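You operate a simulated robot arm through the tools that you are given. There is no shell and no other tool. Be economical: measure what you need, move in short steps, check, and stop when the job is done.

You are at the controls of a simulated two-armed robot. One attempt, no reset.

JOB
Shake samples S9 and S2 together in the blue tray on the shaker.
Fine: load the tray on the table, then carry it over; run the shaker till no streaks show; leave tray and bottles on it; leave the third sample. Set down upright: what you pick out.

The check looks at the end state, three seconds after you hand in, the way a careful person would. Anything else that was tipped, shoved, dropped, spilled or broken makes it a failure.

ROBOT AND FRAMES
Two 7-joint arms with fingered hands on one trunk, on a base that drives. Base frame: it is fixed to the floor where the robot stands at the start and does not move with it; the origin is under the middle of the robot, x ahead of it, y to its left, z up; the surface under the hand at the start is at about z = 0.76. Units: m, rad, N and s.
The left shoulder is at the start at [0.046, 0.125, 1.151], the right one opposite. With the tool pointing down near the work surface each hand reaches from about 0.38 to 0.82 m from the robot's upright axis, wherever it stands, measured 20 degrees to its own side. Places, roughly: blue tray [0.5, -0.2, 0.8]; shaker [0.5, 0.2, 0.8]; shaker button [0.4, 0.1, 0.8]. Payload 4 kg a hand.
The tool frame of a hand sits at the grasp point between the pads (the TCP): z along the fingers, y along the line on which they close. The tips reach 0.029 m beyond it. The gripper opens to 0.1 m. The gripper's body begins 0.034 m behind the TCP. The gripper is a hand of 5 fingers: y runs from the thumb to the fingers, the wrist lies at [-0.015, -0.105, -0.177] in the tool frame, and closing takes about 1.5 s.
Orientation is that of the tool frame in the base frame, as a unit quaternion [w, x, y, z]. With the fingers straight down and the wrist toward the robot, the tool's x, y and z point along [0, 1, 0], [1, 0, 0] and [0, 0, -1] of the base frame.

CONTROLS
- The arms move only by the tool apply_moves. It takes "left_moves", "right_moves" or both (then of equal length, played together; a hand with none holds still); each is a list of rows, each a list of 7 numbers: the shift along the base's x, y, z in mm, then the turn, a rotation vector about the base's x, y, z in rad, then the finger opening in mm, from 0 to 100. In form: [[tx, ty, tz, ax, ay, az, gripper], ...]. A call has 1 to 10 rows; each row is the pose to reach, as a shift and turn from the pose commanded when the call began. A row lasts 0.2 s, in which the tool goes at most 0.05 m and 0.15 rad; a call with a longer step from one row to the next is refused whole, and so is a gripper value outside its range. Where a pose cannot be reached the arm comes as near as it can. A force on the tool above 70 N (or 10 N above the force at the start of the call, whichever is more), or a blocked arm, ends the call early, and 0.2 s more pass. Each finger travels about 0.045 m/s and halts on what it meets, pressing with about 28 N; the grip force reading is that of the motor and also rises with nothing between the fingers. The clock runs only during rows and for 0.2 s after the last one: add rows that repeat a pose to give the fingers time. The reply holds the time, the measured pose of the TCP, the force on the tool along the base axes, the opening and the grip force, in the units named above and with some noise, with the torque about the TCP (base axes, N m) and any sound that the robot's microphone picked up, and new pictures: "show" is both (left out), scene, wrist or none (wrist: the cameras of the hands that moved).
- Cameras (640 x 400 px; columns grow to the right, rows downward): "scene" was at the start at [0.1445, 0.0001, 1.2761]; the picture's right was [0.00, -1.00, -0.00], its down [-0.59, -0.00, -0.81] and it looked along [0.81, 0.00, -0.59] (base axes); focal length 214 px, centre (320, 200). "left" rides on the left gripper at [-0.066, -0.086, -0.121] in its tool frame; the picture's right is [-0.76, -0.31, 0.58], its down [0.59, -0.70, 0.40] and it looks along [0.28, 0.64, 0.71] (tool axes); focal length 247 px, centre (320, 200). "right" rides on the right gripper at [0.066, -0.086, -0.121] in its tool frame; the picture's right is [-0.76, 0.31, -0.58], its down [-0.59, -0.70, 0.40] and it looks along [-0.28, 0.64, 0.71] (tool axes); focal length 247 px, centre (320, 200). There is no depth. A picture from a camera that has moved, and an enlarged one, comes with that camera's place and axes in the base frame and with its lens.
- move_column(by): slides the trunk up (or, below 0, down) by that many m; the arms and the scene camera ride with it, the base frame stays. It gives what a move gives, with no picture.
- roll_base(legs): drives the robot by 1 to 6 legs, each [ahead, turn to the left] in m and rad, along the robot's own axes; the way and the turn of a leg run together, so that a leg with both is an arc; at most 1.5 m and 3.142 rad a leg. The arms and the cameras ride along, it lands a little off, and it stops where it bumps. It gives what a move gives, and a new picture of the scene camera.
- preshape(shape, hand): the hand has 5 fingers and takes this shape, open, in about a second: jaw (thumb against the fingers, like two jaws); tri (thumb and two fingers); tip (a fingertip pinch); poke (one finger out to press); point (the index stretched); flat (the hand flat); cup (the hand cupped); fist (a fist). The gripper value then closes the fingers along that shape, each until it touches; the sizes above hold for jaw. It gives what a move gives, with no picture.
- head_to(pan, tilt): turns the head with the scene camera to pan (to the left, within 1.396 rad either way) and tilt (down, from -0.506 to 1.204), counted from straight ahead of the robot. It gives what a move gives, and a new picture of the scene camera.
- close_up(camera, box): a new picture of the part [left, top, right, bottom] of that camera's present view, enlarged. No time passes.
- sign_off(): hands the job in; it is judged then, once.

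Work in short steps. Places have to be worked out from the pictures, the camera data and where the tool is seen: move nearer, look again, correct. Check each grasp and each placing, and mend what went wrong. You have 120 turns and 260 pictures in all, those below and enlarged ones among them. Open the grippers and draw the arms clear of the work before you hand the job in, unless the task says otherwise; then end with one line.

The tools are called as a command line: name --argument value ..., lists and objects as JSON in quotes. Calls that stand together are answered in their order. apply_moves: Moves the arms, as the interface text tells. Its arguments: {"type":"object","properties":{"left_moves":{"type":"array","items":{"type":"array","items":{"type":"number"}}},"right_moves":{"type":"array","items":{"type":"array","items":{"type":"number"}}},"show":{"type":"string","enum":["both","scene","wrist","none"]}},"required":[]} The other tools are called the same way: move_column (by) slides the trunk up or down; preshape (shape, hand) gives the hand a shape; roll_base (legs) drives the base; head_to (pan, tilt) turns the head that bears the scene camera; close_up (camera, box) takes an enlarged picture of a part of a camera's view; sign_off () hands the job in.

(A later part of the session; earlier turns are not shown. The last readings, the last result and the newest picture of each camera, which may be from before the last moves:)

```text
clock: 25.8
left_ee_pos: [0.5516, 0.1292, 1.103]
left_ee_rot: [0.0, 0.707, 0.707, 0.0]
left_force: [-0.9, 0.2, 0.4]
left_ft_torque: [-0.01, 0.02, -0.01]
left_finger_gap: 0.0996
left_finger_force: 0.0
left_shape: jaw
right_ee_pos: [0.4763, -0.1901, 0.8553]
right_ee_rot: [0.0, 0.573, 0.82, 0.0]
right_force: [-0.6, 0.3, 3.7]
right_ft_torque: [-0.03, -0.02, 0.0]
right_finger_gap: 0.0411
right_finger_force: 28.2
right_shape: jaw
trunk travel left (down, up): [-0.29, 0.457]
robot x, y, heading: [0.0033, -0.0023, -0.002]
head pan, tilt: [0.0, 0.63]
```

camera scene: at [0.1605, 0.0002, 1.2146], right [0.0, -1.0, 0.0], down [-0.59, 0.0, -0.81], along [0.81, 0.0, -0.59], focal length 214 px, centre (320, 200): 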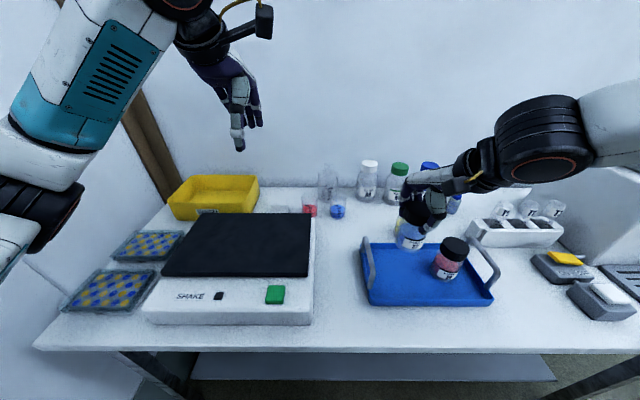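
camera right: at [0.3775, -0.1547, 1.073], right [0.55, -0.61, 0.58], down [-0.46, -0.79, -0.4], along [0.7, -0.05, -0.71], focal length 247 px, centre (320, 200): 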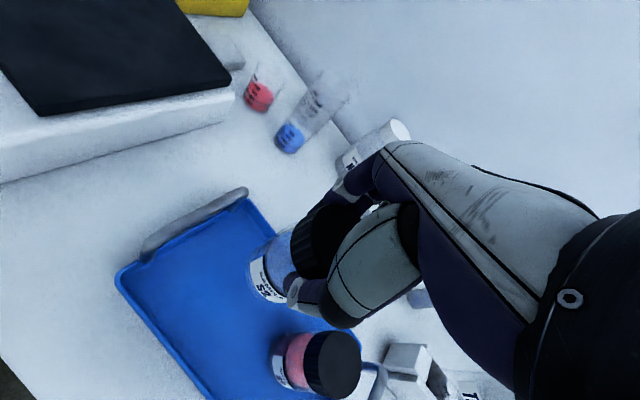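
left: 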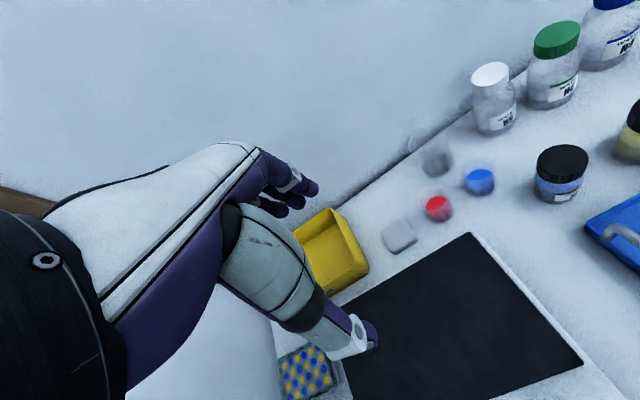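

Contact (3.7 N). Release and rise.

apply_moves --right_moves '[[0, 0, 1, 0, 0, 0, 50], [0, 0, 1, 0, 0, 0, 65], [0, 0, 1, 0, 0, 0, 80], [0, 0, 1, 0, 0, 0, 80], [0, 0, 1, 0, 0, 0, 80], [0, 0, 1, 0, 0, 0, 80], [0, 0, 30, 0, 0, 0, 80], [0, 0, 70, 0, 0, 0, 80], [0, 0, 110, 0, 0, 0, 80], [0, 0, 140, 0, 0, 0, 80]]'

close_up --camera "scene" --box '[350, 190, 510, 310]'

close_up --camera "scene" --box '[140, 200, 330, 340]'

```text
clock: 28.0
left_ee_pos: [0.5501, 0.1281, 1.1026]
left_ee_rot: [0.0, 0.707, 0.707, 0.0]
left_force: [0.0, -1.3, 0.0]
left_ft_torque: [0.01, -0.01, 0.0]
left_finger_gap: 0.0999
left_finger_force: 0.0
left_shape: jaw
right_ee_pos: [0.4752, -0.1916, 0.9973]
right_ee_rot: [-0.001, 0.573, 0.82, 0.0]
right_force: [-0.7, -0.3, 0.0]
right_ft_torque: [0.01, -0.01, 0.02]
right_finger_gap: 0.0799
right_finger_force: 0.0
right_shape: jaw
trunk travel left (down, up): [-0.29, 0.457]
robot x, y, heading: [-0.0053, 0.0016, 0.0]
head pan, tilt: [0.0, 0.63]
camera scene: at [0.1599, 0.0002, 1.2148], right [0.0, -1.0, 0.0], down [-0.59, 0.0, -0.81], along [0.81, 0.0, -0.59], focal length 214 px, centre (320, 200)
camera right: at [0.3715, -0.1602, 1.1177], right [0.55, -0.61, 0.58], down [-0.46, -0.79, -0.4], along [0.7, -0.04, -0.71], focal length 247 px, centre (320, 200)
```

scene: 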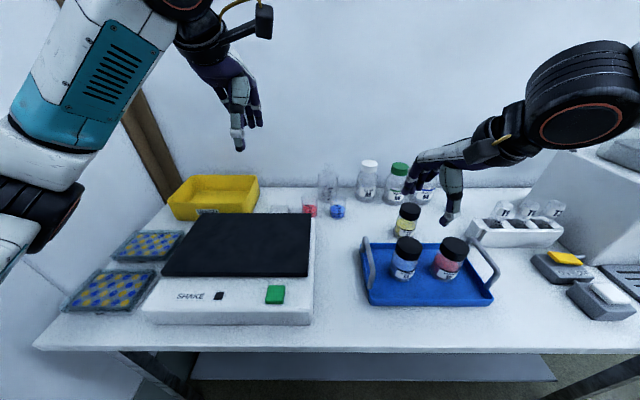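
right: 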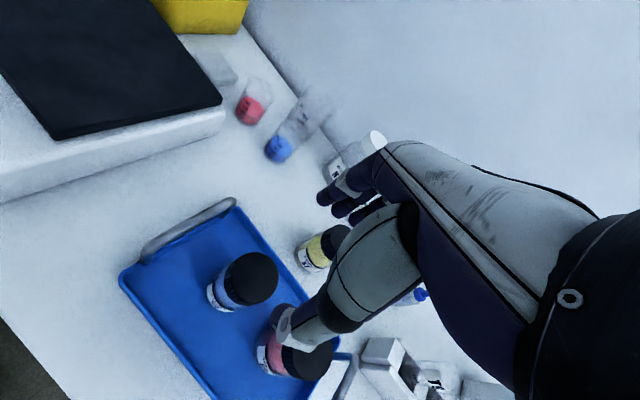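

```text
3.33 times, centred on (430, 250) of scene
camera zoom: at [0.1599, 0.0002, 1.2148], right [0.0, -1.0, 0.0], down [-0.59, 0.0, -0.81], along [0.81, 0.0, -0.59], focal length 715 px, centre (-47, 33)
```

zoom: 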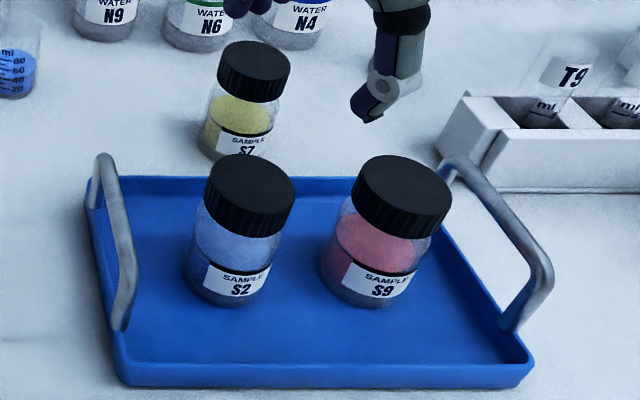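

```text
2.86 times, centred on (235, 270) of scene
camera zoom: at [0.1599, 0.0002, 1.2148], right [0.0, -1.0, 0.0], down [-0.59, 0.0, -0.81], along [0.81, 0.0, -0.59], focal length 613 px, centre (563, 0)
```

zoom: 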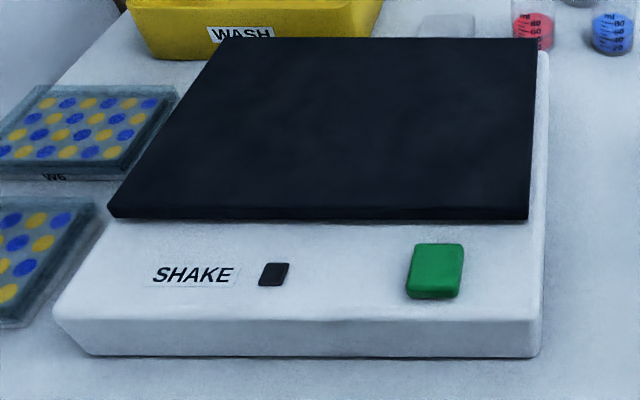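

Both samples stand upright in the tray, and the tray spans about 0.26 m between handles. The shaker platform is about x 0.424–0.61, y 0.025–0.32, z 0.84. Next I yaw both hands so the jaws close along y, with wrists outboard, and bring them above the handles at a safe height.

apply_moves --right_moves '[[0, -25, 0, 0, 0, 0.13, 80], [0, -50, 0, 0, 0, 0.26, 80], [0, -75, 0, 0, 0, 0.4, 80], [0, -100, 0, 0, 0, 0.54, 80], [0, -125, 0, 0, 0, 0.68, 80], [0, -150, 0, 0, 0, 0.82, 80], [0, -172, 0, 0, 0, 0.96, 70], [0, -172, 0, 0, 0, 1.1, 60], [0, -172, 0, 0, 0, 1.22, 56], [0, -172, 0, 0, 0, 1.22, 56]]' --left_moves '[[0, 0, 0, 0, 0, -0.14, 100], [0, 0, 0, 0, 0, -0.28, 100], [0, 0, 0, 0, 0, -0.42, 100], [0, 0, 0, 0, 0, -0.56, 90], [0, 0, 0, 0, 0, -0.7, 80], [0, 0, 0, 0, 0, -0.84, 70], [0, 0, 0, 0, 0, -0.98, 60], [0, 0, 0, 0, 0, -1.12, 60], [0, 0, 0, 0, 0, -1.26, 60], [0, 0, 0, 0, 0, -1.4, 60]]'

```text
clock: 30.2
left_ee_pos: [0.551, 0.1281, 1.1013]
left_ee_rot: [0.001, 0.996, 0.084, 0.0]
left_force: [0.3, 0.1, -0.3]
left_ft_torque: [-0.02, -0.01, -0.01]
left_finger_gap: 0.06
left_finger_force: 0.0
left_shape: jaw
right_ee_pos: [0.4768, -0.3629, 0.9953]
right_ee_rot: [-0.001, 0.0, 1.0, 0.001]
right_force: [-0.6, -0.5, 0.6]
right_ft_torque: [-0.01, -0.01, -0.01]
right_finger_gap: 0.0561
right_finger_force: 0.1
right_shape: jaw
trunk travel left (down, up): [-0.29, 0.457]
robot x, y, heading: [0.0028, -0.0008, -0.001]
head pan, tilt: [0.0, 0.63]
camera scene: at [0.1602, 0.0, 1.2148], right [0.0, -1.0, 0.0], down [-0.59, 0.0, -0.81], along [0.81, 0.0, -0.59], focal length 214 px, centre (320, 200)
camera right: at [0.4108, -0.4483, 1.1154], right [0.76, 0.31, 0.58], down [0.59, -0.7, -0.4], along [0.28, 0.64, -0.71], focal length 247 px, centre (320, 200)
camera left: at [0.4739, 0.2019, 1.2242], right [-0.8, 0.18, -0.58], down [0.46, 0.79, -0.4], along [0.39, -0.58, -0.71], focal length 247 px, centre (320, 200)
```

scene: 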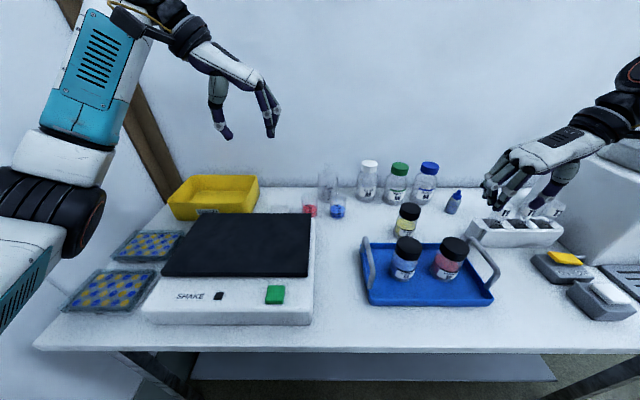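
right: 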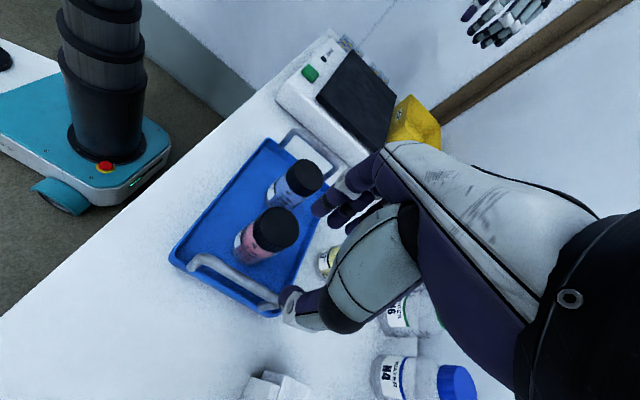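
left: 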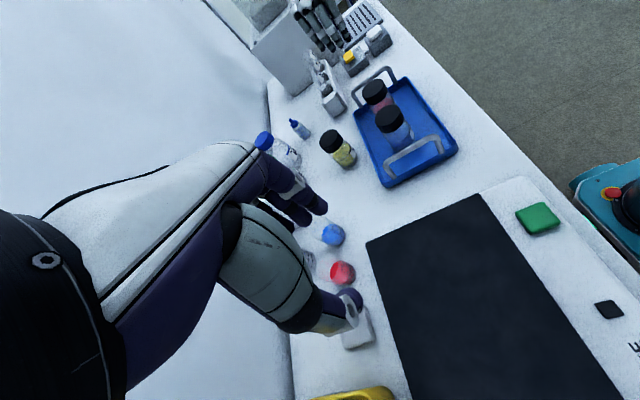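

Both yaws are reachable. Before loading, I rehearse the destination pose empty: right hand to (0.517,0.045,0.93), left to (0.517,0.30,0.93).

apply_moves --right_moves '[[4, 41, 0, 0, 0, 0, 56], [8, 82, 0, 0, 0, 0, 56], [12, 123, 0, 0, 0, 0, 56], [16, 164, 0, 0, 0, 0, 56], [20, 205, 0, 0, 0, 0, 56], [24, 246, 0, 0, 0, 0, 56], [28, 287, 0, 0, 0, 0, 56], [32, 328, 0, 0, 0, 0, 56], [36, 369, -32, 0, 0, 0, 56], [40, 409, -65, 0, 0, 0, 56]]' --left_moves '[[-3, 18, 0, 0, 0, -0.1, 60], [-6, 36, 0, 0, 0, -0.17, 60], [-9, 54, -10, 0, 0, -0.17, 60], [-12, 72, -35, 0, 0, -0.17, 60], [-15, 90, -60, 0, 0, -0.17, 60], [-18, 108, -85, 0, 0, -0.17, 60], [-21, 126, -110, 0, 0, -0.17, 60], [-24, 144, -135, 0, 0, -0.17, 60], [-28, 162, -155, 0, 0, -0.17, 60], [-33, 174, -171, 0, 0, -0.17, 60]]' --show "scene"

```text
refused: row 9 steps farther than a row can; nothing moved
```

apply_moves --right_moves '[[4, 41, 0, 0, 0, 0, 56], [8, 82, 0, 0, 0, 0, 56], [12, 123, -5, 0, 0, 0, 56], [16, 164, -10, 0, 0, 0, 56], [20, 205, -15, 0, 0, 0, 56], [24, 246, -20, 0, 0, 0, 56], [28, 287, -25, 0, 0, 0, 56], [32, 328, -32, 0, 0, 0, 56], [36, 369, -42, 0, 0, 0, 56], [40, 405, -65, 0, 0, 0, 56]]' --left_moves '[[-3, 18, 0, 0, 0, -0.1, 60], [-6, 36, 0, 0, 0, -0.17, 60], [-9, 54, -10, 0, 0, -0.17, 60], [-12, 72, -35, 0, 0, -0.17, 60], [-15, 90, -60, 0, 0, -0.17, 60], [-18, 108, -85, 0, 0, -0.17, 60], [-21, 126, -110, 0, 0, -0.17, 60], [-24, 144, -135, 0, 0, -0.17, 60], [-28, 162, -155, 0, 0, -0.17, 60], [-33, 174, -171, 0, 0, -0.17, 60]]' --show "scene"

```text
clock: 32.4
left_ee_pos: [0.5197, 0.3046, 0.9327]
left_ee_rot: [0.0, 1.0, 0.001, 0.0]
left_force: [-1.0, -0.3, -0.5]
left_ft_torque: [-0.01, 0.01, -0.01]
left_finger_gap: 0.0603
left_finger_force: 0.1
left_shape: jaw
right_ee_pos: [0.4995, 0.014, 0.9359]
right_ee_rot: [0.0, 0.002, 1.0, 0.001]
right_force: [-0.3, 0.0, -0.1]
right_ft_torque: [-0.04, -0.02, 0.02]
right_finger_gap: 0.056
right_finger_force: 0.1
right_shape: jaw
right hand out of reach, approached as far as the arm can: row 10
trunk travel left (down, up): [-0.29, 0.457]
robot x, y, heading: [0.0016, -0.0017, -0.003]
head pan, tilt: [0.0, 0.63]
camera scene: at [0.1595, 0.0008, 1.2149], right [0.0, -1.0, 0.0], down [-0.59, 0.0, -0.81], along [0.81, 0.0, -0.59], focal length 214 px, centre (320, 200)
```

scene: 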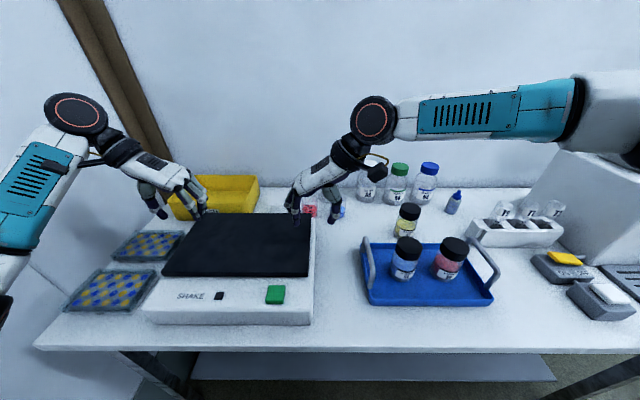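

Right hand falls ~30 mm short in the present posture. I raise both hands and lower the trunk by another 0.09 to try again (earlier that cured the same limit).

apply_moves --right_moves '[[0, 0, 30, 0, 0, 0, 56], [0, 0, 60, 0, 0, 0, 56], [0, 0, 90, 0, 0, 0, 56], [0, 0, 90, 0, 0, 0, 56]]' --left_moves '[[0, 0, 30, 0, 0, 0, 60], [0, 0, 60, 0, 0, 0, 60], [0, 0, 90, 0, 0, 0, 60], [0, 0, 90, 0, 0, 0, 60]]' --show "none"

move_column --by -0.09

apply_moves --right_moves '[[10, 14, 0, 0, 0, 0, 56], [18, 28, 0, 0, 0, 0, 56], [18, 31, 0, 0, 0, 0, 56], [18, 31, -6, 0, 0, 0, 56], [18, 31, -15, 0, 0, 0, 56]]' --show "scene"

```text
clock: 33.4
left_ee_pos: [0.5194, 0.3023, 1.02]
left_ee_rot: [0.0, 1.0, 0.0, -0.002]
left_force: [-1.0, 0.2, 0.2]
left_ft_torque: [-0.01, -0.01, 0.0]
left_finger_gap: 0.0599
left_finger_force: 0.1
left_shape: jaw
right_ee_pos: [0.501, 0.0159, 1.0235]
right_ee_rot: [-0.001, 0.0, 1.0, 0.001]
right_force: [-0.3, 0.3, 0.1]
right_ft_torque: [-0.03, 0.0, -0.03]
right_finger_gap: 0.0563
right_finger_force: 0.0
right_shape: jaw
trunk travel left (down, up): [-0.29, 0.457]
robot x, y, heading: [0.0016, -0.004, 0.001]
head pan, tilt: [0.0, 0.63]
```

```text
clock: 34.6
left_ee_pos: [0.5185, 0.3035, 0.9321]
left_ee_rot: [0.001, 1.0, 0.001, 0.001]
left_force: [-0.4, -0.2, 0.4]
left_ft_torque: [0.01, -0.04, -0.02]
left_finger_gap: 0.0601
left_finger_force: 0.1
left_shape: jaw
right_ee_pos: [0.4996, 0.0156, 0.9374]
right_ee_rot: [0.0, 0.001, 1.0, 0.0]
right_force: [-0.1, 0.2, -0.1]
right_ft_torque: [-0.02, -0.08, -0.02]
right_finger_gap: 0.0562
right_finger_force: 0.1
right_shape: jaw
trunk travel left (down, up): [-0.2, 0.547]
robot x, y, heading: [-0.0004, 0.0001, -0.004]
head pan, tilt: [0.0, 0.63]
```

```text
clock: 35.9
left_ee_pos: [0.5187, 0.3039, 0.9306]
left_ee_rot: [0.0, 1.0, 0.0, -0.001]
left_force: [-1.2, -0.1, -0.3]
left_ft_torque: [0.01, -0.04, 0.01]
left_finger_gap: 0.0601
left_finger_force: 0.0
left_shape: jaw
right_ee_pos: [0.5141, 0.0251, 0.9251]
right_ee_rot: [0.0, 0.0, 1.0, 0.001]
right_force: [-0.4, -0.1, 0.3]
right_ft_torque: [0.0, 0.02, -0.02]
right_finger_gap: 0.0565
right_finger_force: 0.1
right_shape: jaw
right hand out of reach, approached as far as the arm can: row 1, 2, 3, 4, 5
trunk travel left (down, up): [-0.2, 0.547]
robot x, y, heading: [0.0038, 0.0018, 0.002]
head pan, tilt: [0.0, 0.63]
camera scene: at [0.1903, 0.0004, 1.1217], right [0.0, -1.0, 0.0], down [-0.59, 0.0, -0.81], along [0.81, 0.0, -0.59], focal length 214 px, centre (320, 200)
```

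scene: 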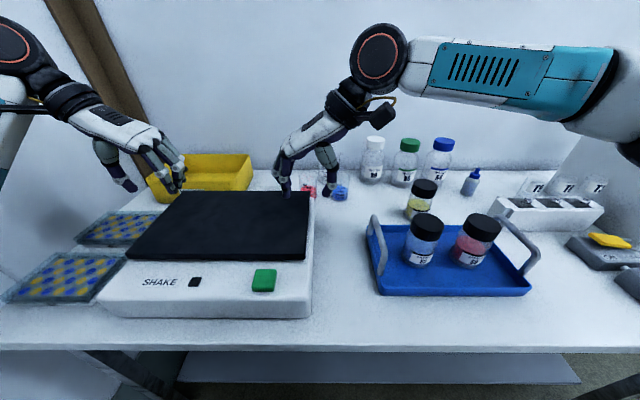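

The right arm cannot quite reach the far side at heading 0, and by symmetry neither would the left at the pick. So I'll turn the base: right ~0.25 for the pick, left ~0.4 for the placing. First retract hands to mid-height neutral positions.

apply_moves --right_moves '[[0, 0, 40, 0, 0, 0, 56], [0, 0, 85, 0, 0, 0, 56], [0, -45, 95, 0, 0, 0, 56], [0, -90, 95, 0, 0, 0, 56], [0, -135, 95, 0, 0, 0, 56], [0, -180, 95, 0, 0, 0, 56], [0, -225, 95, 0, 0, 0, 56]]' --left_moves '[[0, 0, 40, 0, 0, 0, 60], [0, 0, 85, 0, 0, 0, 60], [0, -35, 95, 0, 0, 0, 60], [0, -70, 95, 0, 0, 0, 60], [0, -105, 95, 0, 0, 0, 60], [0, -140, 95, 0, 0, 0, 60], [0, -175, 95, 0, 0, 0, 60]]' --show "none"

roll_base --legs '[[0, -0.25]]'

```text
clock: 37.5
left_ee_pos: [0.5189, 0.1284, 1.0261]
left_ee_rot: [-0.001, 1.0, 0.0, 0.0]
left_force: [0.5, 0.0, 0.6]
left_ft_torque: [-0.02, 0.0, 0.01]
left_finger_gap: 0.0602
left_finger_force: 0.0
left_shape: jaw
right_ee_pos: [0.5158, -0.2015, 1.0233]
right_ee_rot: [-0.002, 0.0, 1.0, 0.001]
right_force: [-0.6, 0.4, -0.7]
right_ft_torque: [-0.01, -0.01, -0.02]
right_finger_gap: 0.0563
right_finger_force: 0.1
right_shape: jaw
right hand out of reach, approached as far as the arm can: row 1, 2
trunk travel left (down, up): [-0.2, 0.547]
robot x, y, heading: [-0.0039, -0.0025, -0.003]
head pan, tilt: [0.0, 0.63]
```

```text
clock: 38.7
left_ee_pos: [0.5348, -0.001, 1.0269]
left_ee_rot: [-0.001, 0.993, -0.121, 0.001]
left_force: [0.5, -0.2, -0.2]
left_ft_torque: [-0.03, 0.02, -0.02]
left_finger_gap: 0.0601
left_finger_force: 0.1
left_shape: jaw
right_ee_pos: [0.4505, -0.3199, 1.0218]
right_ee_rot: [-0.001, 0.123, 0.992, 0.0]
right_force: [0.1, -0.1, 0.6]
right_ft_torque: [0.0, -0.02, 0.0]
right_finger_gap: 0.0561
right_finger_force: 0.1
right_shape: jaw
trunk travel left (down, up): [-0.2, 0.547]
robot x, y, heading: [-0.0003, -0.0, -0.247]
head pan, tilt: [0.0, 0.63]
camera scene: at [0.1846, -0.0469, 1.1217], right [-0.25, -0.97, 0.0], down [-0.57, 0.14, -0.81], along [0.78, -0.2, -0.59], focal length 214 px, centre (320, 200)
```

scene: 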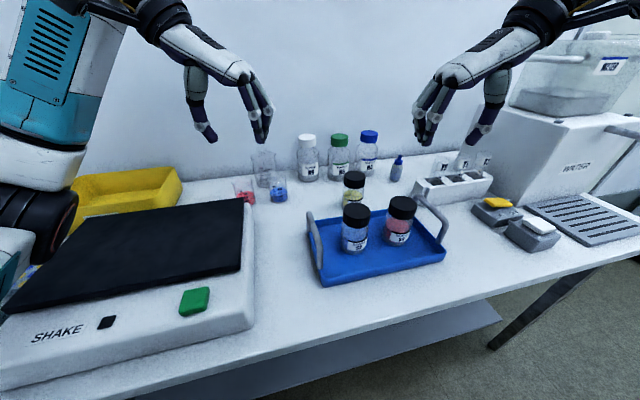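

Now correct yaw by +0.247 and bring both hands above the handles at z≈0.95.

apply_moves --right_moves '[[5, -8, 0, 0, 0, 0.05, 56], [10, -16, -10, 0, 0, 0.1, 56], [16, -24, -25, 0, 0, 0.15, 56], [21, -32, -40, 0, 0, 0.2, 56], [27, -44, -55, 0, 0, 0.247, 56], [27, -44, -70, 0, 0, 0.247, 56], [27, -44, -70, 0, 0, 0.247, 56]]' --left_moves '[[-10, -20, 0, 0, 0, 0.05, 60], [-20, -40, -10, 0, 0, 0.1, 60], [-32, -60, -25, 0, 0, 0.15, 60], [-44, -80, -40, 0, 0, 0.2, 60], [-58, -106, -55, 0, 0, 0.247, 60], [-58, -106, -75, 0, 0, 0.247, 60], [-58, -106, -75, 0, 0, 0.247, 60]]'

close_up --camera "scene" --box '[270, 130, 470, 290]'

```text
clock: 40.3
left_ee_pos: [0.4743, -0.111, 0.9504]
left_ee_rot: [-0.001, 1.0, 0.001, 0.004]
left_force: [0.4, 0.2, 0.3]
left_ft_torque: [0.01, 0.01, -0.01]
left_finger_gap: 0.0601
left_finger_force: 0.2
left_shape: jaw
right_ee_pos: [0.476, -0.3654, 0.9534]
right_ee_rot: [-0.001, 0.0, 1.0, 0.001]
right_force: [0.8, -0.3, 0.7]
right_ft_torque: [-0.03, -0.01, 0.0]
right_finger_gap: 0.0562
right_finger_force: 0.0
right_shape: jaw
trunk travel left (down, up): [-0.2, 0.547]
robot x, y, heading: [-0.0018, 0.0011, -0.248]
head pan, tilt: [0.0, 0.63]
camera scene: at [0.1846, -0.0484, 1.1224], right [-0.25, -0.97, 0.0], down [-0.57, 0.15, -0.81], along [0.78, -0.2, -0.59], focal length 214 px, centre (320, 200)
camera right: at [0.4108, -0.451, 1.0739], right [0.76, 0.31, 0.58], down [0.59, -0.7, -0.4], along [0.28, 0.64, -0.71], focal length 247 px, centre (320, 200)
camera left: at [0.4093, -0.0255, 1.0718], right [-0.75, 0.31, -0.58], down [0.59, 0.7, -0.39], along [0.29, -0.64, -0.71], focal length 247 px, centre (320, 200)
```

scene: 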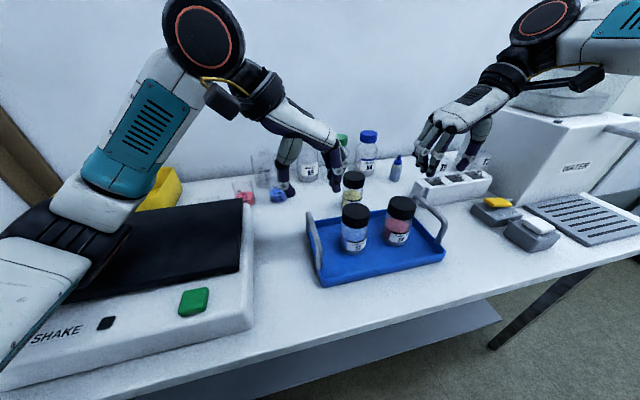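
right: 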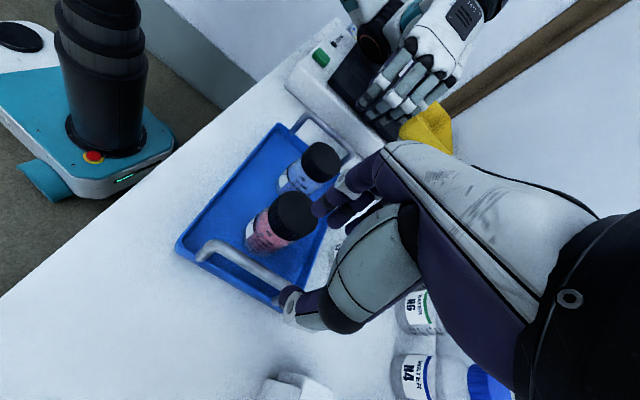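
left: 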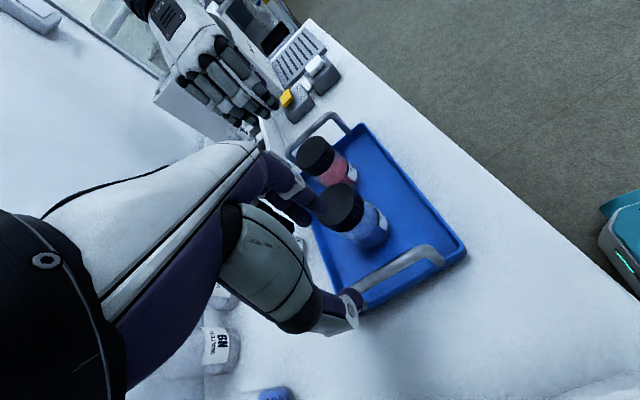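

```text
2.50 times, centred on (370, 210) of scene
camera zoom: at [0.1846, -0.0484, 1.1224], right [-0.25, -0.97, 0.0], down [-0.57, 0.15, -0.81], along [0.78, -0.2, -0.59], focal length 536 px, centre (195, 175)
```

zoom: 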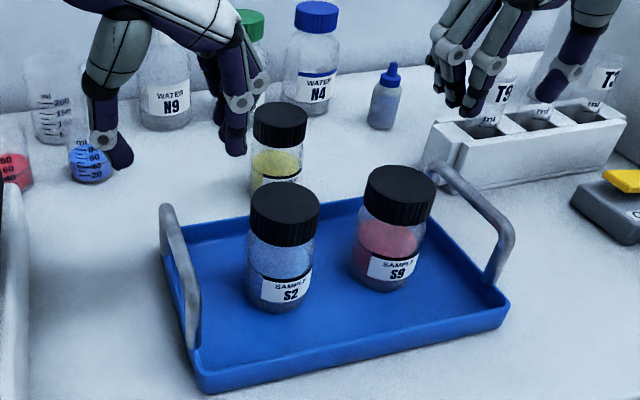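

The point below each TCP projects onto its handle bar. Descend part way with an 8 mm shift in -x.

apply_moves --right_moves '[[-8, 0, -20, 0, 0, 0, 54], [-8, 0, -40, 0, 0, 0, 54], [-8, 0, -60, 0, 0, 0, 54], [-8, 0, -60, 0, 0, 0, 54]]' --left_moves '[[-8, 0, -20, 0, 0, 0, 60], [-8, 0, -40, 0, 0, 0, 60], [-8, 0, -60, 0, 0, 0, 60], [-8, 0, -60, 0, 0, 0, 60]]'

close_up --camera "scene" --box '[270, 130, 470, 290]'

```text
clock: 41.5
left_ee_pos: [0.4862, -0.1176, 0.9364]
left_ee_rot: [0.013, 0.998, 0.0, 0.054]
left_force: [0.3, 0.3, -0.4]
left_ft_torque: [-0.01, 0.01, -0.04]
left_finger_gap: 0.0598
left_finger_force: 0.0
left_shape: jaw
right_ee_pos: [0.4816, -0.3685, 0.8923]
right_ee_rot: [0.002, -0.003, 1.0, 0.003]
right_force: [0.2, -0.8, 0.1]
right_ft_torque: [-0.03, 0.0, 0.0]
right_finger_gap: 0.054
right_finger_force: 0.0
right_shape: jaw
trunk travel left (down, up): [-0.2, 0.547]
robot x, y, heading: [0.0127, -0.0055, -0.281]
head pan, tilt: [0.0, 0.63]
stopped in row 4 (left hand): the arm was blocked; the commanded pose is now the measured one
camera scene: at [0.1814, -0.0787, 1.1241], right [-0.28, -0.96, -0.02], down [-0.55, 0.18, -0.81], along [0.78, -0.21, -0.58], focal length 214 px, centre (320, 200)
camera right: at [0.4151, -0.4546, 1.0113], right [0.75, 0.31, 0.58], down [0.59, -0.7, -0.4], along [0.28, 0.65, -0.71], focal length 247 px, centre (320, 200)
camera left: at [0.4094, -0.0286, 1.0484], right [-0.69, 0.29, -0.66], down [0.63, 0.69, -0.35], along [0.36, -0.66, -0.66], focal length 247 px, centre (320, 200)
```

scene: 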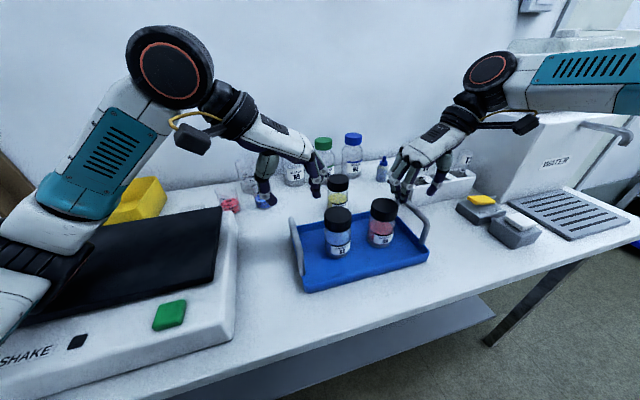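
right: 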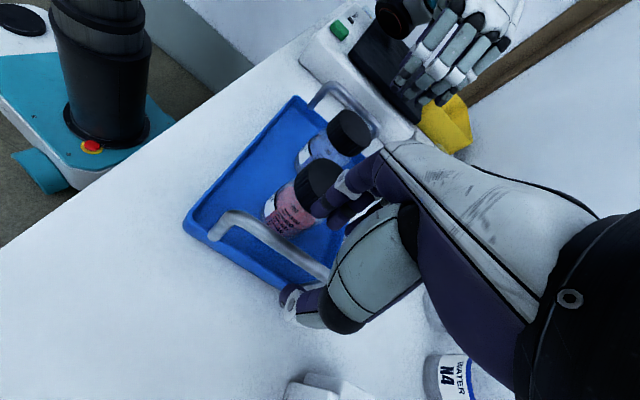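
left: 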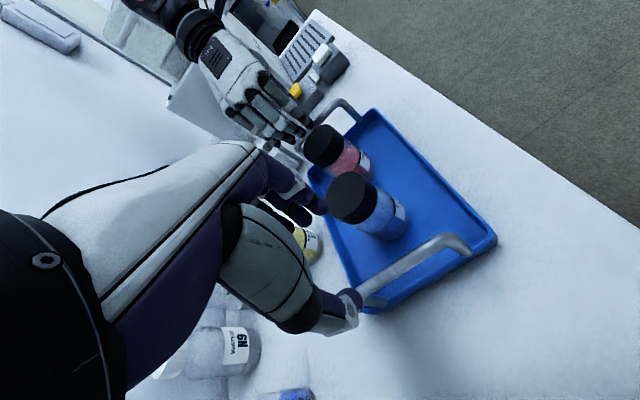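

```text
2.50 times, centred on (370, 210) of scene
camera zoom: at [0.1814, -0.0787, 1.1241], right [-0.28, -0.96, -0.02], down [-0.55, 0.18, -0.81], along [0.78, -0.21, -0.58], focal length 536 px, centre (195, 175)
```

zoom: 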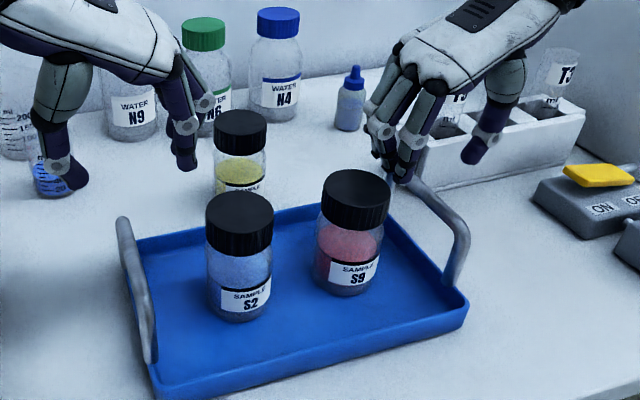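

The left arm's elbow pressed on the shaker and blocked. I immediately back the left (and right) hand upward.

apply_moves --right_moves '[[0, 0, 25, 0, 0, 0, 54], [0, 0, 50, 0, 0, 0, 54], [0, 0, 80, 0, 0, 0, 54], [0, 0, 110, 0, 0, 0, 54], [0, 0, 110, 0, 0, 0, 54]]' --left_moves '[[0, 10, 25, 0, 0, 0, 60], [0, 20, 50, 0, 0, 0, 60], [0, 30, 80, 0, 0, 0, 60], [0, 40, 110, 0, 0, 0, 60], [0, 40, 110, 0, 0, 0, 60]]' --show "scene"

```text
clock: 42.7
left_ee_pos: [0.4931, -0.0664, 1.0337]
left_ee_rot: [0.015, 0.999, -0.002, 0.039]
left_force: [0.5, 0.3, -0.2]
left_ft_torque: [0.02, 0.02, 0.03]
left_finger_gap: 0.0602
left_finger_force: 0.2
left_shape: jaw
right_ee_pos: [0.4826, -0.3636, 0.9994]
right_ee_rot: [-0.003, 0.002, 1.0, -0.004]
right_force: [-0.1, -0.4, -0.8]
right_ft_torque: [0.0, 0.0, 0.05]
right_finger_gap: 0.0542
right_finger_force: 0.1
right_shape: jaw
trunk travel left (down, up): [-0.2, 0.547]
robot x, y, heading: [0.0139, -0.0016, -0.282]
head pan, tilt: [0.0, 0.63]
camera scene: at [0.1963, -0.0565, 1.1214], right [-0.28, -0.96, 0.0], down [-0.57, 0.16, -0.81], along [0.78, -0.22, -0.59], focal length 214 px, centre (320, 200)
```

scene: 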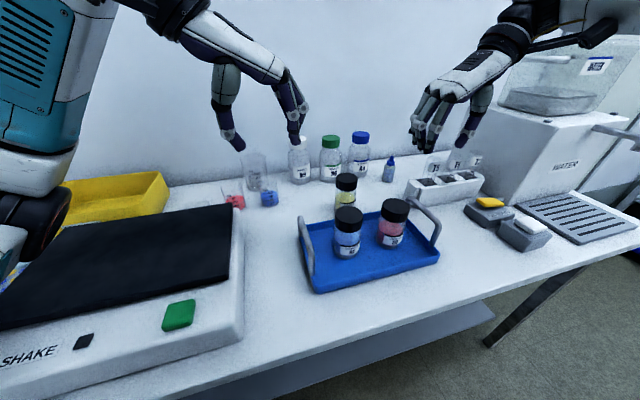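

The shaker appears unmoved (button and corner project to the same spots). I raise the trunk back by 0.15 so the elbows stay high, and turn the base a further 0.15 right so the handles lie more centrally.

move_column --by 0.15

roll_base --legs '[[0, -0.13]]'

```text
clock: 44.5
left_ee_pos: [0.4919, -0.0698, 1.1838]
left_ee_rot: [0.014, 0.999, -0.001, 0.037]
left_force: [0.3, -0.2, -0.2]
left_ft_torque: [-0.02, 0.0, -0.03]
left_finger_gap: 0.0602
left_finger_force: 0.1
left_shape: jaw
right_ee_pos: [0.4841, -0.3643, 1.1502]
right_ee_rot: [-0.002, 0.002, 1.0, -0.004]
right_force: [0.1, -0.2, 0.2]
right_ft_torque: [0.01, -0.01, 0.01]
right_finger_gap: 0.0542
right_finger_force: 0.0
right_shape: jaw
trunk travel left (down, up): [-0.35, 0.397]
robot x, y, heading: [0.0154, -0.0034, -0.277]
head pan, tilt: [0.0, 0.63]
```

```text
clock: 45.5
left_ee_pos: [0.4774, -0.1303, 1.1835]
left_ee_rot: [0.017, 0.997, -0.068, 0.037]
left_force: [-0.1, -0.3, 0.5]
left_ft_torque: [-0.01, 0.03, 0.0]
left_finger_gap: 0.0598
left_finger_force: 0.1
left_shape: jaw
right_ee_pos: [0.4326, -0.4208, 1.1515]
right_ee_rot: [-0.003, 0.068, 0.998, -0.003]
right_force: [-0.6, -0.2, 0.4]
right_ft_torque: [-0.01, -0.01, 0.0]
right_finger_gap: 0.0541
right_finger_force: 0.2
right_shape: jaw
trunk travel left (down, up): [-0.35, 0.397]
robot x, y, heading: [0.0158, -0.0015, -0.412]
head pan, tilt: [0.0, 0.63]
camera scene: at [0.145, -0.0616, 1.2761], right [-0.4, -0.92, 0.0], down [-0.54, 0.24, -0.81], along [0.74, -0.32, -0.59], focal length 214 px, centre (320, 200)
```

scene: 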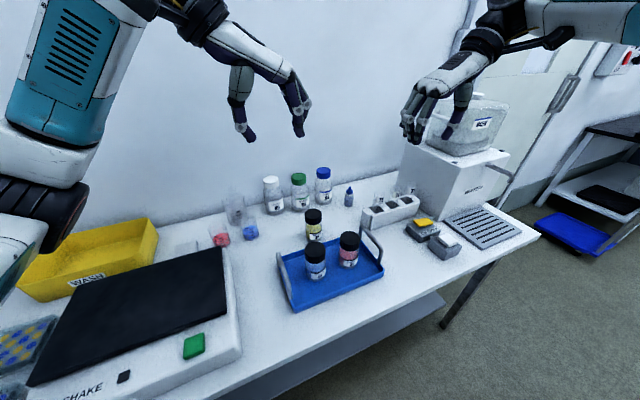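

Correct orientations and lower both hands to z≈0.98 above the handles, watching the elbow.

apply_moves --right_moves '[[7, 11, 0, 0, 0, 0.03, 54], [15, 22, 0, 0.003, -0.003, 0.07, 54], [22, 34, -20, 0.003, -0.003, 0.1, 54], [30, 45, -50, 0.006, -0.006, 0.136, 54], [37, 56, -85, 0.006, -0.006, 0.136, 54], [37, 56, -120, 0.006, -0.006, 0.136, 54], [37, 56, -150, 0.006, -0.006, 0.136, 54], [37, 56, -170, 0.006, -0.006, 0.136, 54], [37, 56, -170, 0.006, -0.006, 0.136, 54]]' --left_moves '[[0, 4, 0, 0.008, 0.018, 0.03, 60], [-1, 8, -20, 0.017, 0.037, 0.07, 60], [-2, 12, -50, 0.025, 0.056, 0.1, 60], [-4, 16, -80, 0.034, 0.074, 0.136, 60], [-7, 21, -110, 0.034, 0.074, 0.136, 60], [-7, 21, -140, 0.034, 0.074, 0.136, 60], [-7, 21, -170, 0.034, 0.074, 0.136, 60], [-7, 21, -200, 0.034, 0.074, 0.136, 60], [-7, 21, -200, 0.034, 0.074, 0.136, 60]]'

```text
clock: 47.5
left_ee_pos: [0.4697, -0.1076, 0.9848]
left_ee_rot: [0.0, 1.0, 0.0, 0.0]
left_force: [-0.6, -0.2, -0.2]
left_ft_torque: [-0.01, -0.02, 0.0]
left_finger_gap: 0.0601
left_finger_force: 0.0
left_shape: jaw
right_ee_pos: [0.4682, -0.3657, 0.9793]
right_ee_rot: [0.001, 0.0, 1.0, 0.0]
right_force: [0.6, -0.5, 0.1]
right_ft_torque: [0.0, 0.02, 0.02]
right_finger_gap: 0.0542
right_finger_force: 0.0
right_shape: jaw
trunk travel left (down, up): [-0.35, 0.397]
robot x, y, heading: [0.0131, -0.0061, -0.417]
head pan, tilt: [0.0, 0.63]
camera scene: at [0.1449, -0.0616, 1.2762], right [-0.4, -0.92, 0.0], down [-0.54, 0.24, -0.81], along [0.74, -0.32, -0.59], focal length 214 px, centre (320, 200)
camera right: at [0.4027, -0.4512, 1.1012], right [0.76, 0.31, 0.58], down [0.59, -0.7, -0.4], along [0.28, 0.64, -0.71], focal length 247 px, centre (320, 200)
camera left: at [0.405, -0.0227, 1.1067], right [-0.76, 0.31, -0.58], down [0.59, 0.7, -0.4], along [0.28, -0.64, -0.71], focal length 247 px, centre (320, 200)
```

scene: 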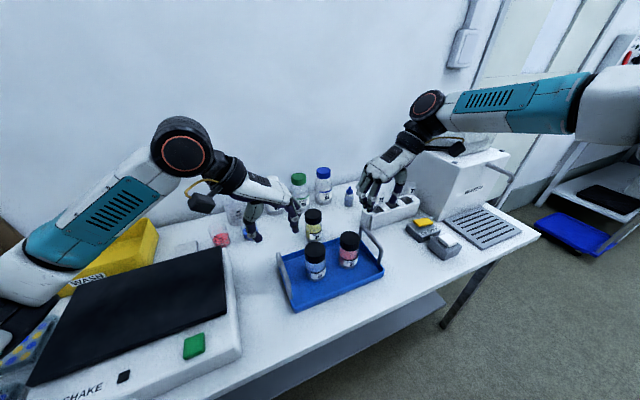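
right: 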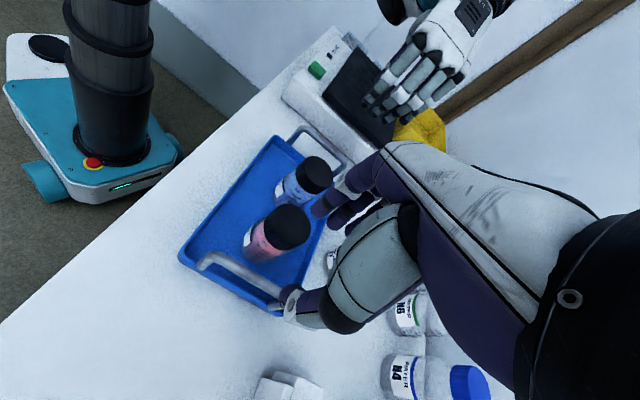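
left: 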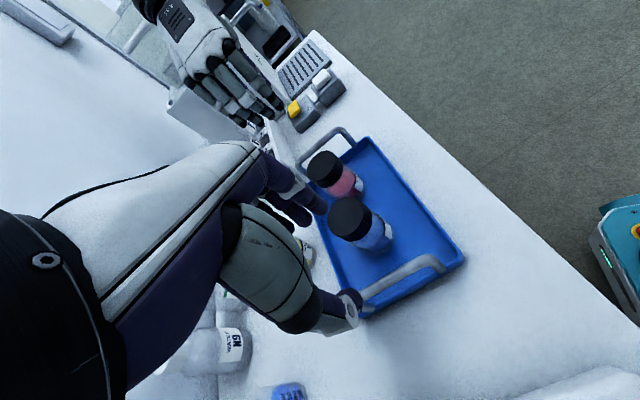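

Aligned. Descend in 45 mm increments watching the left elbow relative to the shaker.

apply_moves --right_moves '[[0, 0, -15, 0, 0, 0, 54], [0, 0, -30, 0, 0, 0, 54], [0, 0, -45, 0, 0, 0, 54], [0, 0, -45, 0, 0, 0, 54]]' --left_moves '[[0, 0, -15, 0, 0, 0, 60], [0, 0, -30, 0, 0, 0, 60], [0, 0, -45, 0, 0, 0, 60], [0, 0, -50, 0, 0, 0, 60]]' --show "none"

head_to --pan 0.5 --tilt 0.8

```text
clock: 48.5
left_ee_pos: [0.4688, -0.1112, 0.9326]
left_ee_rot: [0.0, 1.0, 0.0, 0.0]
left_force: [-0.7, 0.9, 0.2]
left_ft_torque: [0.02, -0.01, 0.01]
left_finger_gap: 0.06
left_finger_force: 0.1
left_shape: jaw
right_ee_pos: [0.4588, -0.3652, 0.9407]
right_ee_rot: [0.0, -0.001, 1.0, 0.001]
right_force: [-0.2, 0.4, -0.3]
right_ft_torque: [0.02, 0.0, -0.02]
right_finger_gap: 0.0539
right_finger_force: 0.0
right_shape: jaw
right hand out of reach, approached as far as the arm can: row 2, 3, 4
trunk travel left (down, up): [-0.35, 0.397]
robot x, y, heading: [0.0117, -0.0047, -0.412]
head pan, tilt: [0.0, 0.63]
```

```text
clock: 49.4
left_ee_pos: [0.4704, -0.1106, 0.9339]
left_ee_rot: [0.001, 1.0, 0.0, 0.002]
left_force: [-0.4, -0.3, 0.2]
left_ft_torque: [0.0, 0.01, 0.02]
left_finger_gap: 0.06
left_finger_force: 0.1
left_shape: jaw
right_ee_pos: [0.4582, -0.3655, 0.9396]
right_ee_rot: [0.001, 0.0, 1.0, 0.0]
right_force: [-0.4, 0.7, -0.2]
right_ft_torque: [0.01, -0.01, 0.01]
right_finger_gap: 0.0538
right_finger_force: 0.1
right_shape: jaw
trunk travel left (down, up): [-0.35, 0.397]
robot x, y, heading: [0.0133, -0.0031, -0.414]
head pan, tilt: [0.499, 0.799]
camera scene: at [0.1452, -0.0197, 1.2619], right [0.08, -1.0, 0.0], down [-0.71, -0.06, -0.7], along [0.69, 0.06, -0.72], focal length 214 px, centre (320, 200)
```

scene: 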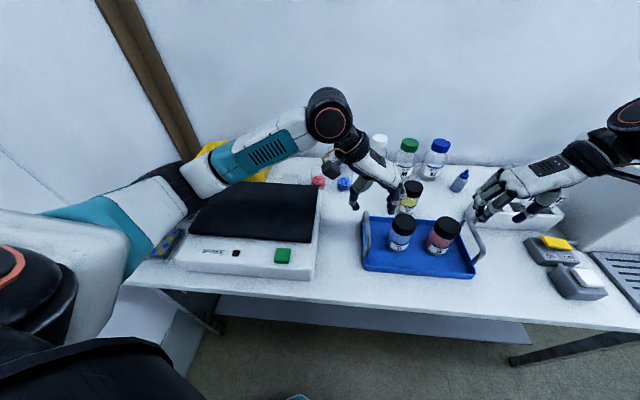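

Right arm now limits (hand yaw 114° in robot frame). Best is a symmetric stance: drive the base sideways so the robot faces the tray squarely (y≈-0.237). First raise both hands well clear.

apply_moves --right_moves '[[0, 0, 30, 0, 0, 0, 54], [0, 0, 60, 0, 0, 0, 54], [0, 0, 90, 0, 0, 0, 54], [0, 0, 120, 0, 0, 0, 54], [0, 0, 130, 0, 0, 0, 54]]' --left_moves '[[0, 0, 30, 0, 0, 0, 60], [0, 0, 60, 0, 0, 0, 60], [0, 0, 90, 0, 0, 0, 60], [0, 0, 120, 0, 0, 0, 60], [0, 0, 135, 0, 0, 0, 60]]' --show "none"

head_to --pan 0.0 --tilt 0.7

roll_base --legs '[[0, 1.013], [-0.413, 0], [0, -0.6]]'

```text
clock: 50.6
left_ee_pos: [0.4716, -0.1106, 1.0685]
left_ee_rot: [-0.001, 1.0, 0.0, 0.0]
left_force: [0.8, -0.2, 0.5]
left_ft_torque: [-0.01, 0.04, -0.04]
left_finger_gap: 0.06
left_finger_force: 0.0
left_shape: jaw
right_ee_pos: [0.4614, -0.3658, 1.0699]
right_ee_rot: [0.0, 0.0, 1.0, 0.001]
right_force: [-0.3, 0.0, -0.6]
right_ft_torque: [0.02, 0.04, -0.01]
right_finger_gap: 0.054
right_finger_force: 0.0
right_shape: jaw
trunk travel left (down, up): [-0.35, 0.397]
robot x, y, heading: [0.0134, -0.0068, -0.415]
head pan, tilt: [0.499, 0.799]
```

```text
clock: 51.5
left_ee_pos: [0.4722, -0.1108, 1.0697]
left_ee_rot: [0.0, 1.0, -0.001, 0.001]
left_force: [0.1, 0.4, -0.6]
left_ft_torque: [0.02, 0.0, 0.0]
left_finger_gap: 0.0601
left_finger_force: 0.0
left_shape: jaw
right_ee_pos: [0.4595, -0.3654, 1.0688]
right_ee_rot: [0.001, 0.0, 1.0, 0.0]
right_force: [0.0, 0.4, 0.7]
right_ft_torque: [-0.03, -0.02, -0.01]
right_finger_gap: 0.0542
right_finger_force: 0.0
right_shape: jaw
trunk travel left (down, up): [-0.35, 0.397]
robot x, y, heading: [0.012, -0.0024, -0.415]
head pan, tilt: [0.0, 0.7]
camera scene: at [0.1427, -0.0606, 1.2701], right [-0.4, -0.92, 0.0], down [-0.59, 0.26, -0.76], along [0.7, -0.31, -0.64], focal length 214 px, centre (320, 200)
```

scene: 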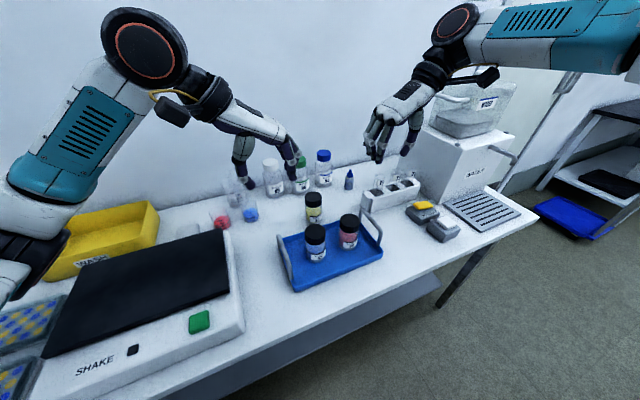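

```text
clock: 58.4
left_ee_pos: [0.1302, -0.1591, 1.0686]
left_ee_rot: [-0.001, 0.982, 0.189, 0.001]
left_force: [0.0, 0.3, -0.3]
left_ft_torque: [-0.02, 0.01, 0.01]
left_finger_gap: 0.0605
left_finger_force: 0.0
left_shape: jaw
right_ee_pos: [0.2137, -0.4016, 1.0688]
right_ee_rot: [0.001, -0.189, 0.982, 0.0]
right_force: [-0.3, 0.3, 0.4]
right_ft_torque: [0.0, -0.02, 0.01]
right_finger_gap: 0.0543
right_finger_force: 0.0
right_shape: jaw
trunk travel left (down, up): [-0.35, 0.397]
robot x, y, heading: [-0.3343, -0.2319, -0.033]
head pan, tilt: [0.0, 0.7]
camera scene: at [-0.1933, -0.2364, 1.2701], right [-0.04, -1.0, 0.0], down [-0.64, 0.02, -0.76], along [0.76, -0.03, -0.64], focal length 214 px, centre (320, 200)
```

scene: 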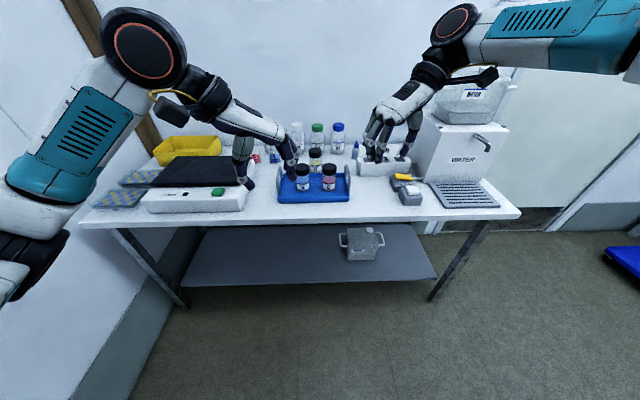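

Now straighten and drive forward to the table.

roll_base --legs '[[0, 0.033], [0.33, 0]]'

```text
clock: 61.0
left_ee_pos: [0.4596, -0.142, 1.0683]
left_ee_rot: [0.0, 0.978, 0.208, -0.001]
left_force: [0.0, 0.3, 0.1]
left_ft_torque: [0.03, 0.01, 0.0]
left_finger_gap: 0.06
left_finger_force: 0.1
left_shape: jaw
right_ee_pos: [0.5518, -0.3784, 1.0676]
right_ee_rot: [-0.001, -0.207, 0.978, 0.0]
right_force: [-0.2, -0.2, 0.4]
right_ft_torque: [0.02, 0.04, 0.0]
right_finger_gap: 0.0542
right_finger_force: 0.1
right_shape: jaw
trunk travel left (down, up): [-0.35, 0.397]
robot x, y, heading: [-0.0049, -0.2301, 0.002]
head pan, tilt: [0.0, 0.7]
camera scene: at [0.1386, -0.2304, 1.27], right [0.0, -1.0, 0.0], down [-0.65, 0.0, -0.76], along [0.76, 0.0, -0.65], focal length 214 px, centre (320, 200)
```

scene: 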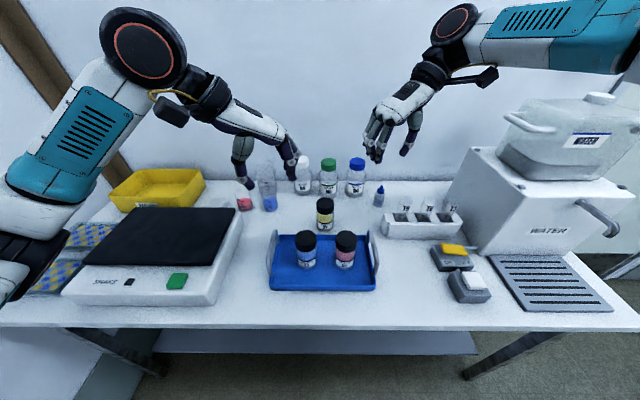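

Squared up at y≈-0.23. Re-yaw by -0.417 and go above the handles at z≈0.95.

apply_moves --right_moves '[[-25, 4, 0, 0, 0, -0.13, 54], [-50, 9, -10, 0, 0, -0.26, 54], [-75, 14, -30, 0, 0, -0.39, 54], [-82, 14, -60, 0, 0, -0.417, 54], [-82, 14, -90, 0, 0, -0.417, 54], [-82, 14, -118, 0, 0, -0.417, 54], [-82, 14, -118, 0, 0, -0.417, 54]]' --left_moves '[[3, 11, 0, 0, 0, -0.13, 60], [6, 22, -10, 0, 0, -0.26, 60], [10, 33, -30, 0, 0, -0.39, 60], [10, 33, -60, 0, 0, -0.417, 60], [10, 33, -90, 0, 0, -0.417, 60], [10, 33, -118, 0, 0, -0.417, 60], [10, 33, -118, 0, 0, -0.417, 60]]'

```text
clock: 62.6
left_ee_pos: [0.4682, -0.1047, 0.9516]
left_ee_rot: [-0.001, 1.0, 0.002, 0.001]
left_force: [0.3, 0.0, 0.6]
left_ft_torque: [0.0, 0.03, 0.02]
left_finger_gap: 0.06
left_finger_force: 0.0
left_shape: jaw
right_ee_pos: [0.4674, -0.3673, 0.9515]
right_ee_rot: [0.0, -0.002, 1.0, 0.0]
right_force: [0.2, -0.8, 0.2]
right_ft_torque: [-0.02, 0.0, 0.0]
right_finger_gap: 0.0539
right_finger_force: 0.1
right_shape: jaw
trunk travel left (down, up): [-0.35, 0.397]
robot x, y, heading: [-0.0, -0.2322, 0.004]
head pan, tilt: [0.0, 0.7]
camera scene: at [0.1377, -0.2304, 1.2702], right [0.0, -1.0, 0.0], down [-0.64, 0.0, -0.76], along [0.76, 0.0, -0.64], focal length 214 px, centre (320, 200)
camera right: at [0.4018, -0.4519, 1.0711], right [0.76, 0.31, 0.58], down [0.59, -0.7, -0.4], along [0.28, 0.64, -0.71], focal length 247 px, centre (320, 200)
camera left: at [0.4039, -0.0194, 1.0728], right [-0.76, 0.31, -0.58], down [0.59, 0.7, -0.4], along [0.29, -0.64, -0.71], focal length 247 px, centre (320, 200)
```

scene: 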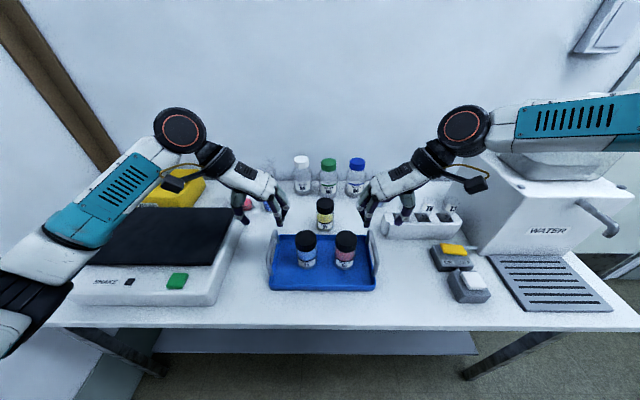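
right: 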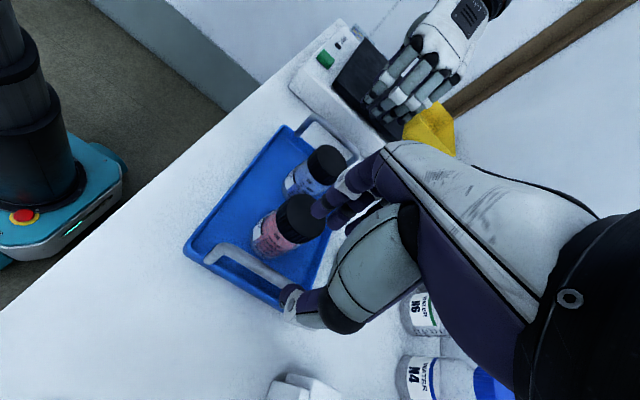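
left: 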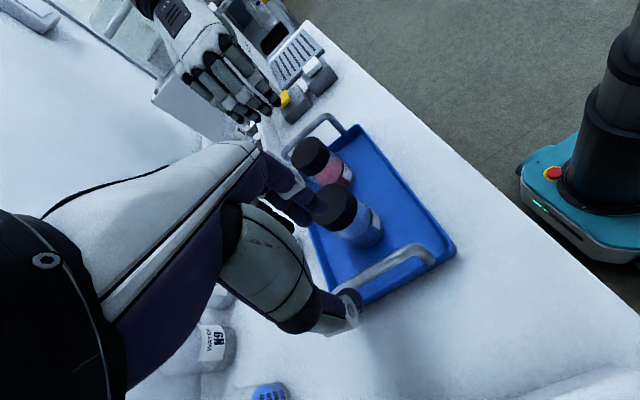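

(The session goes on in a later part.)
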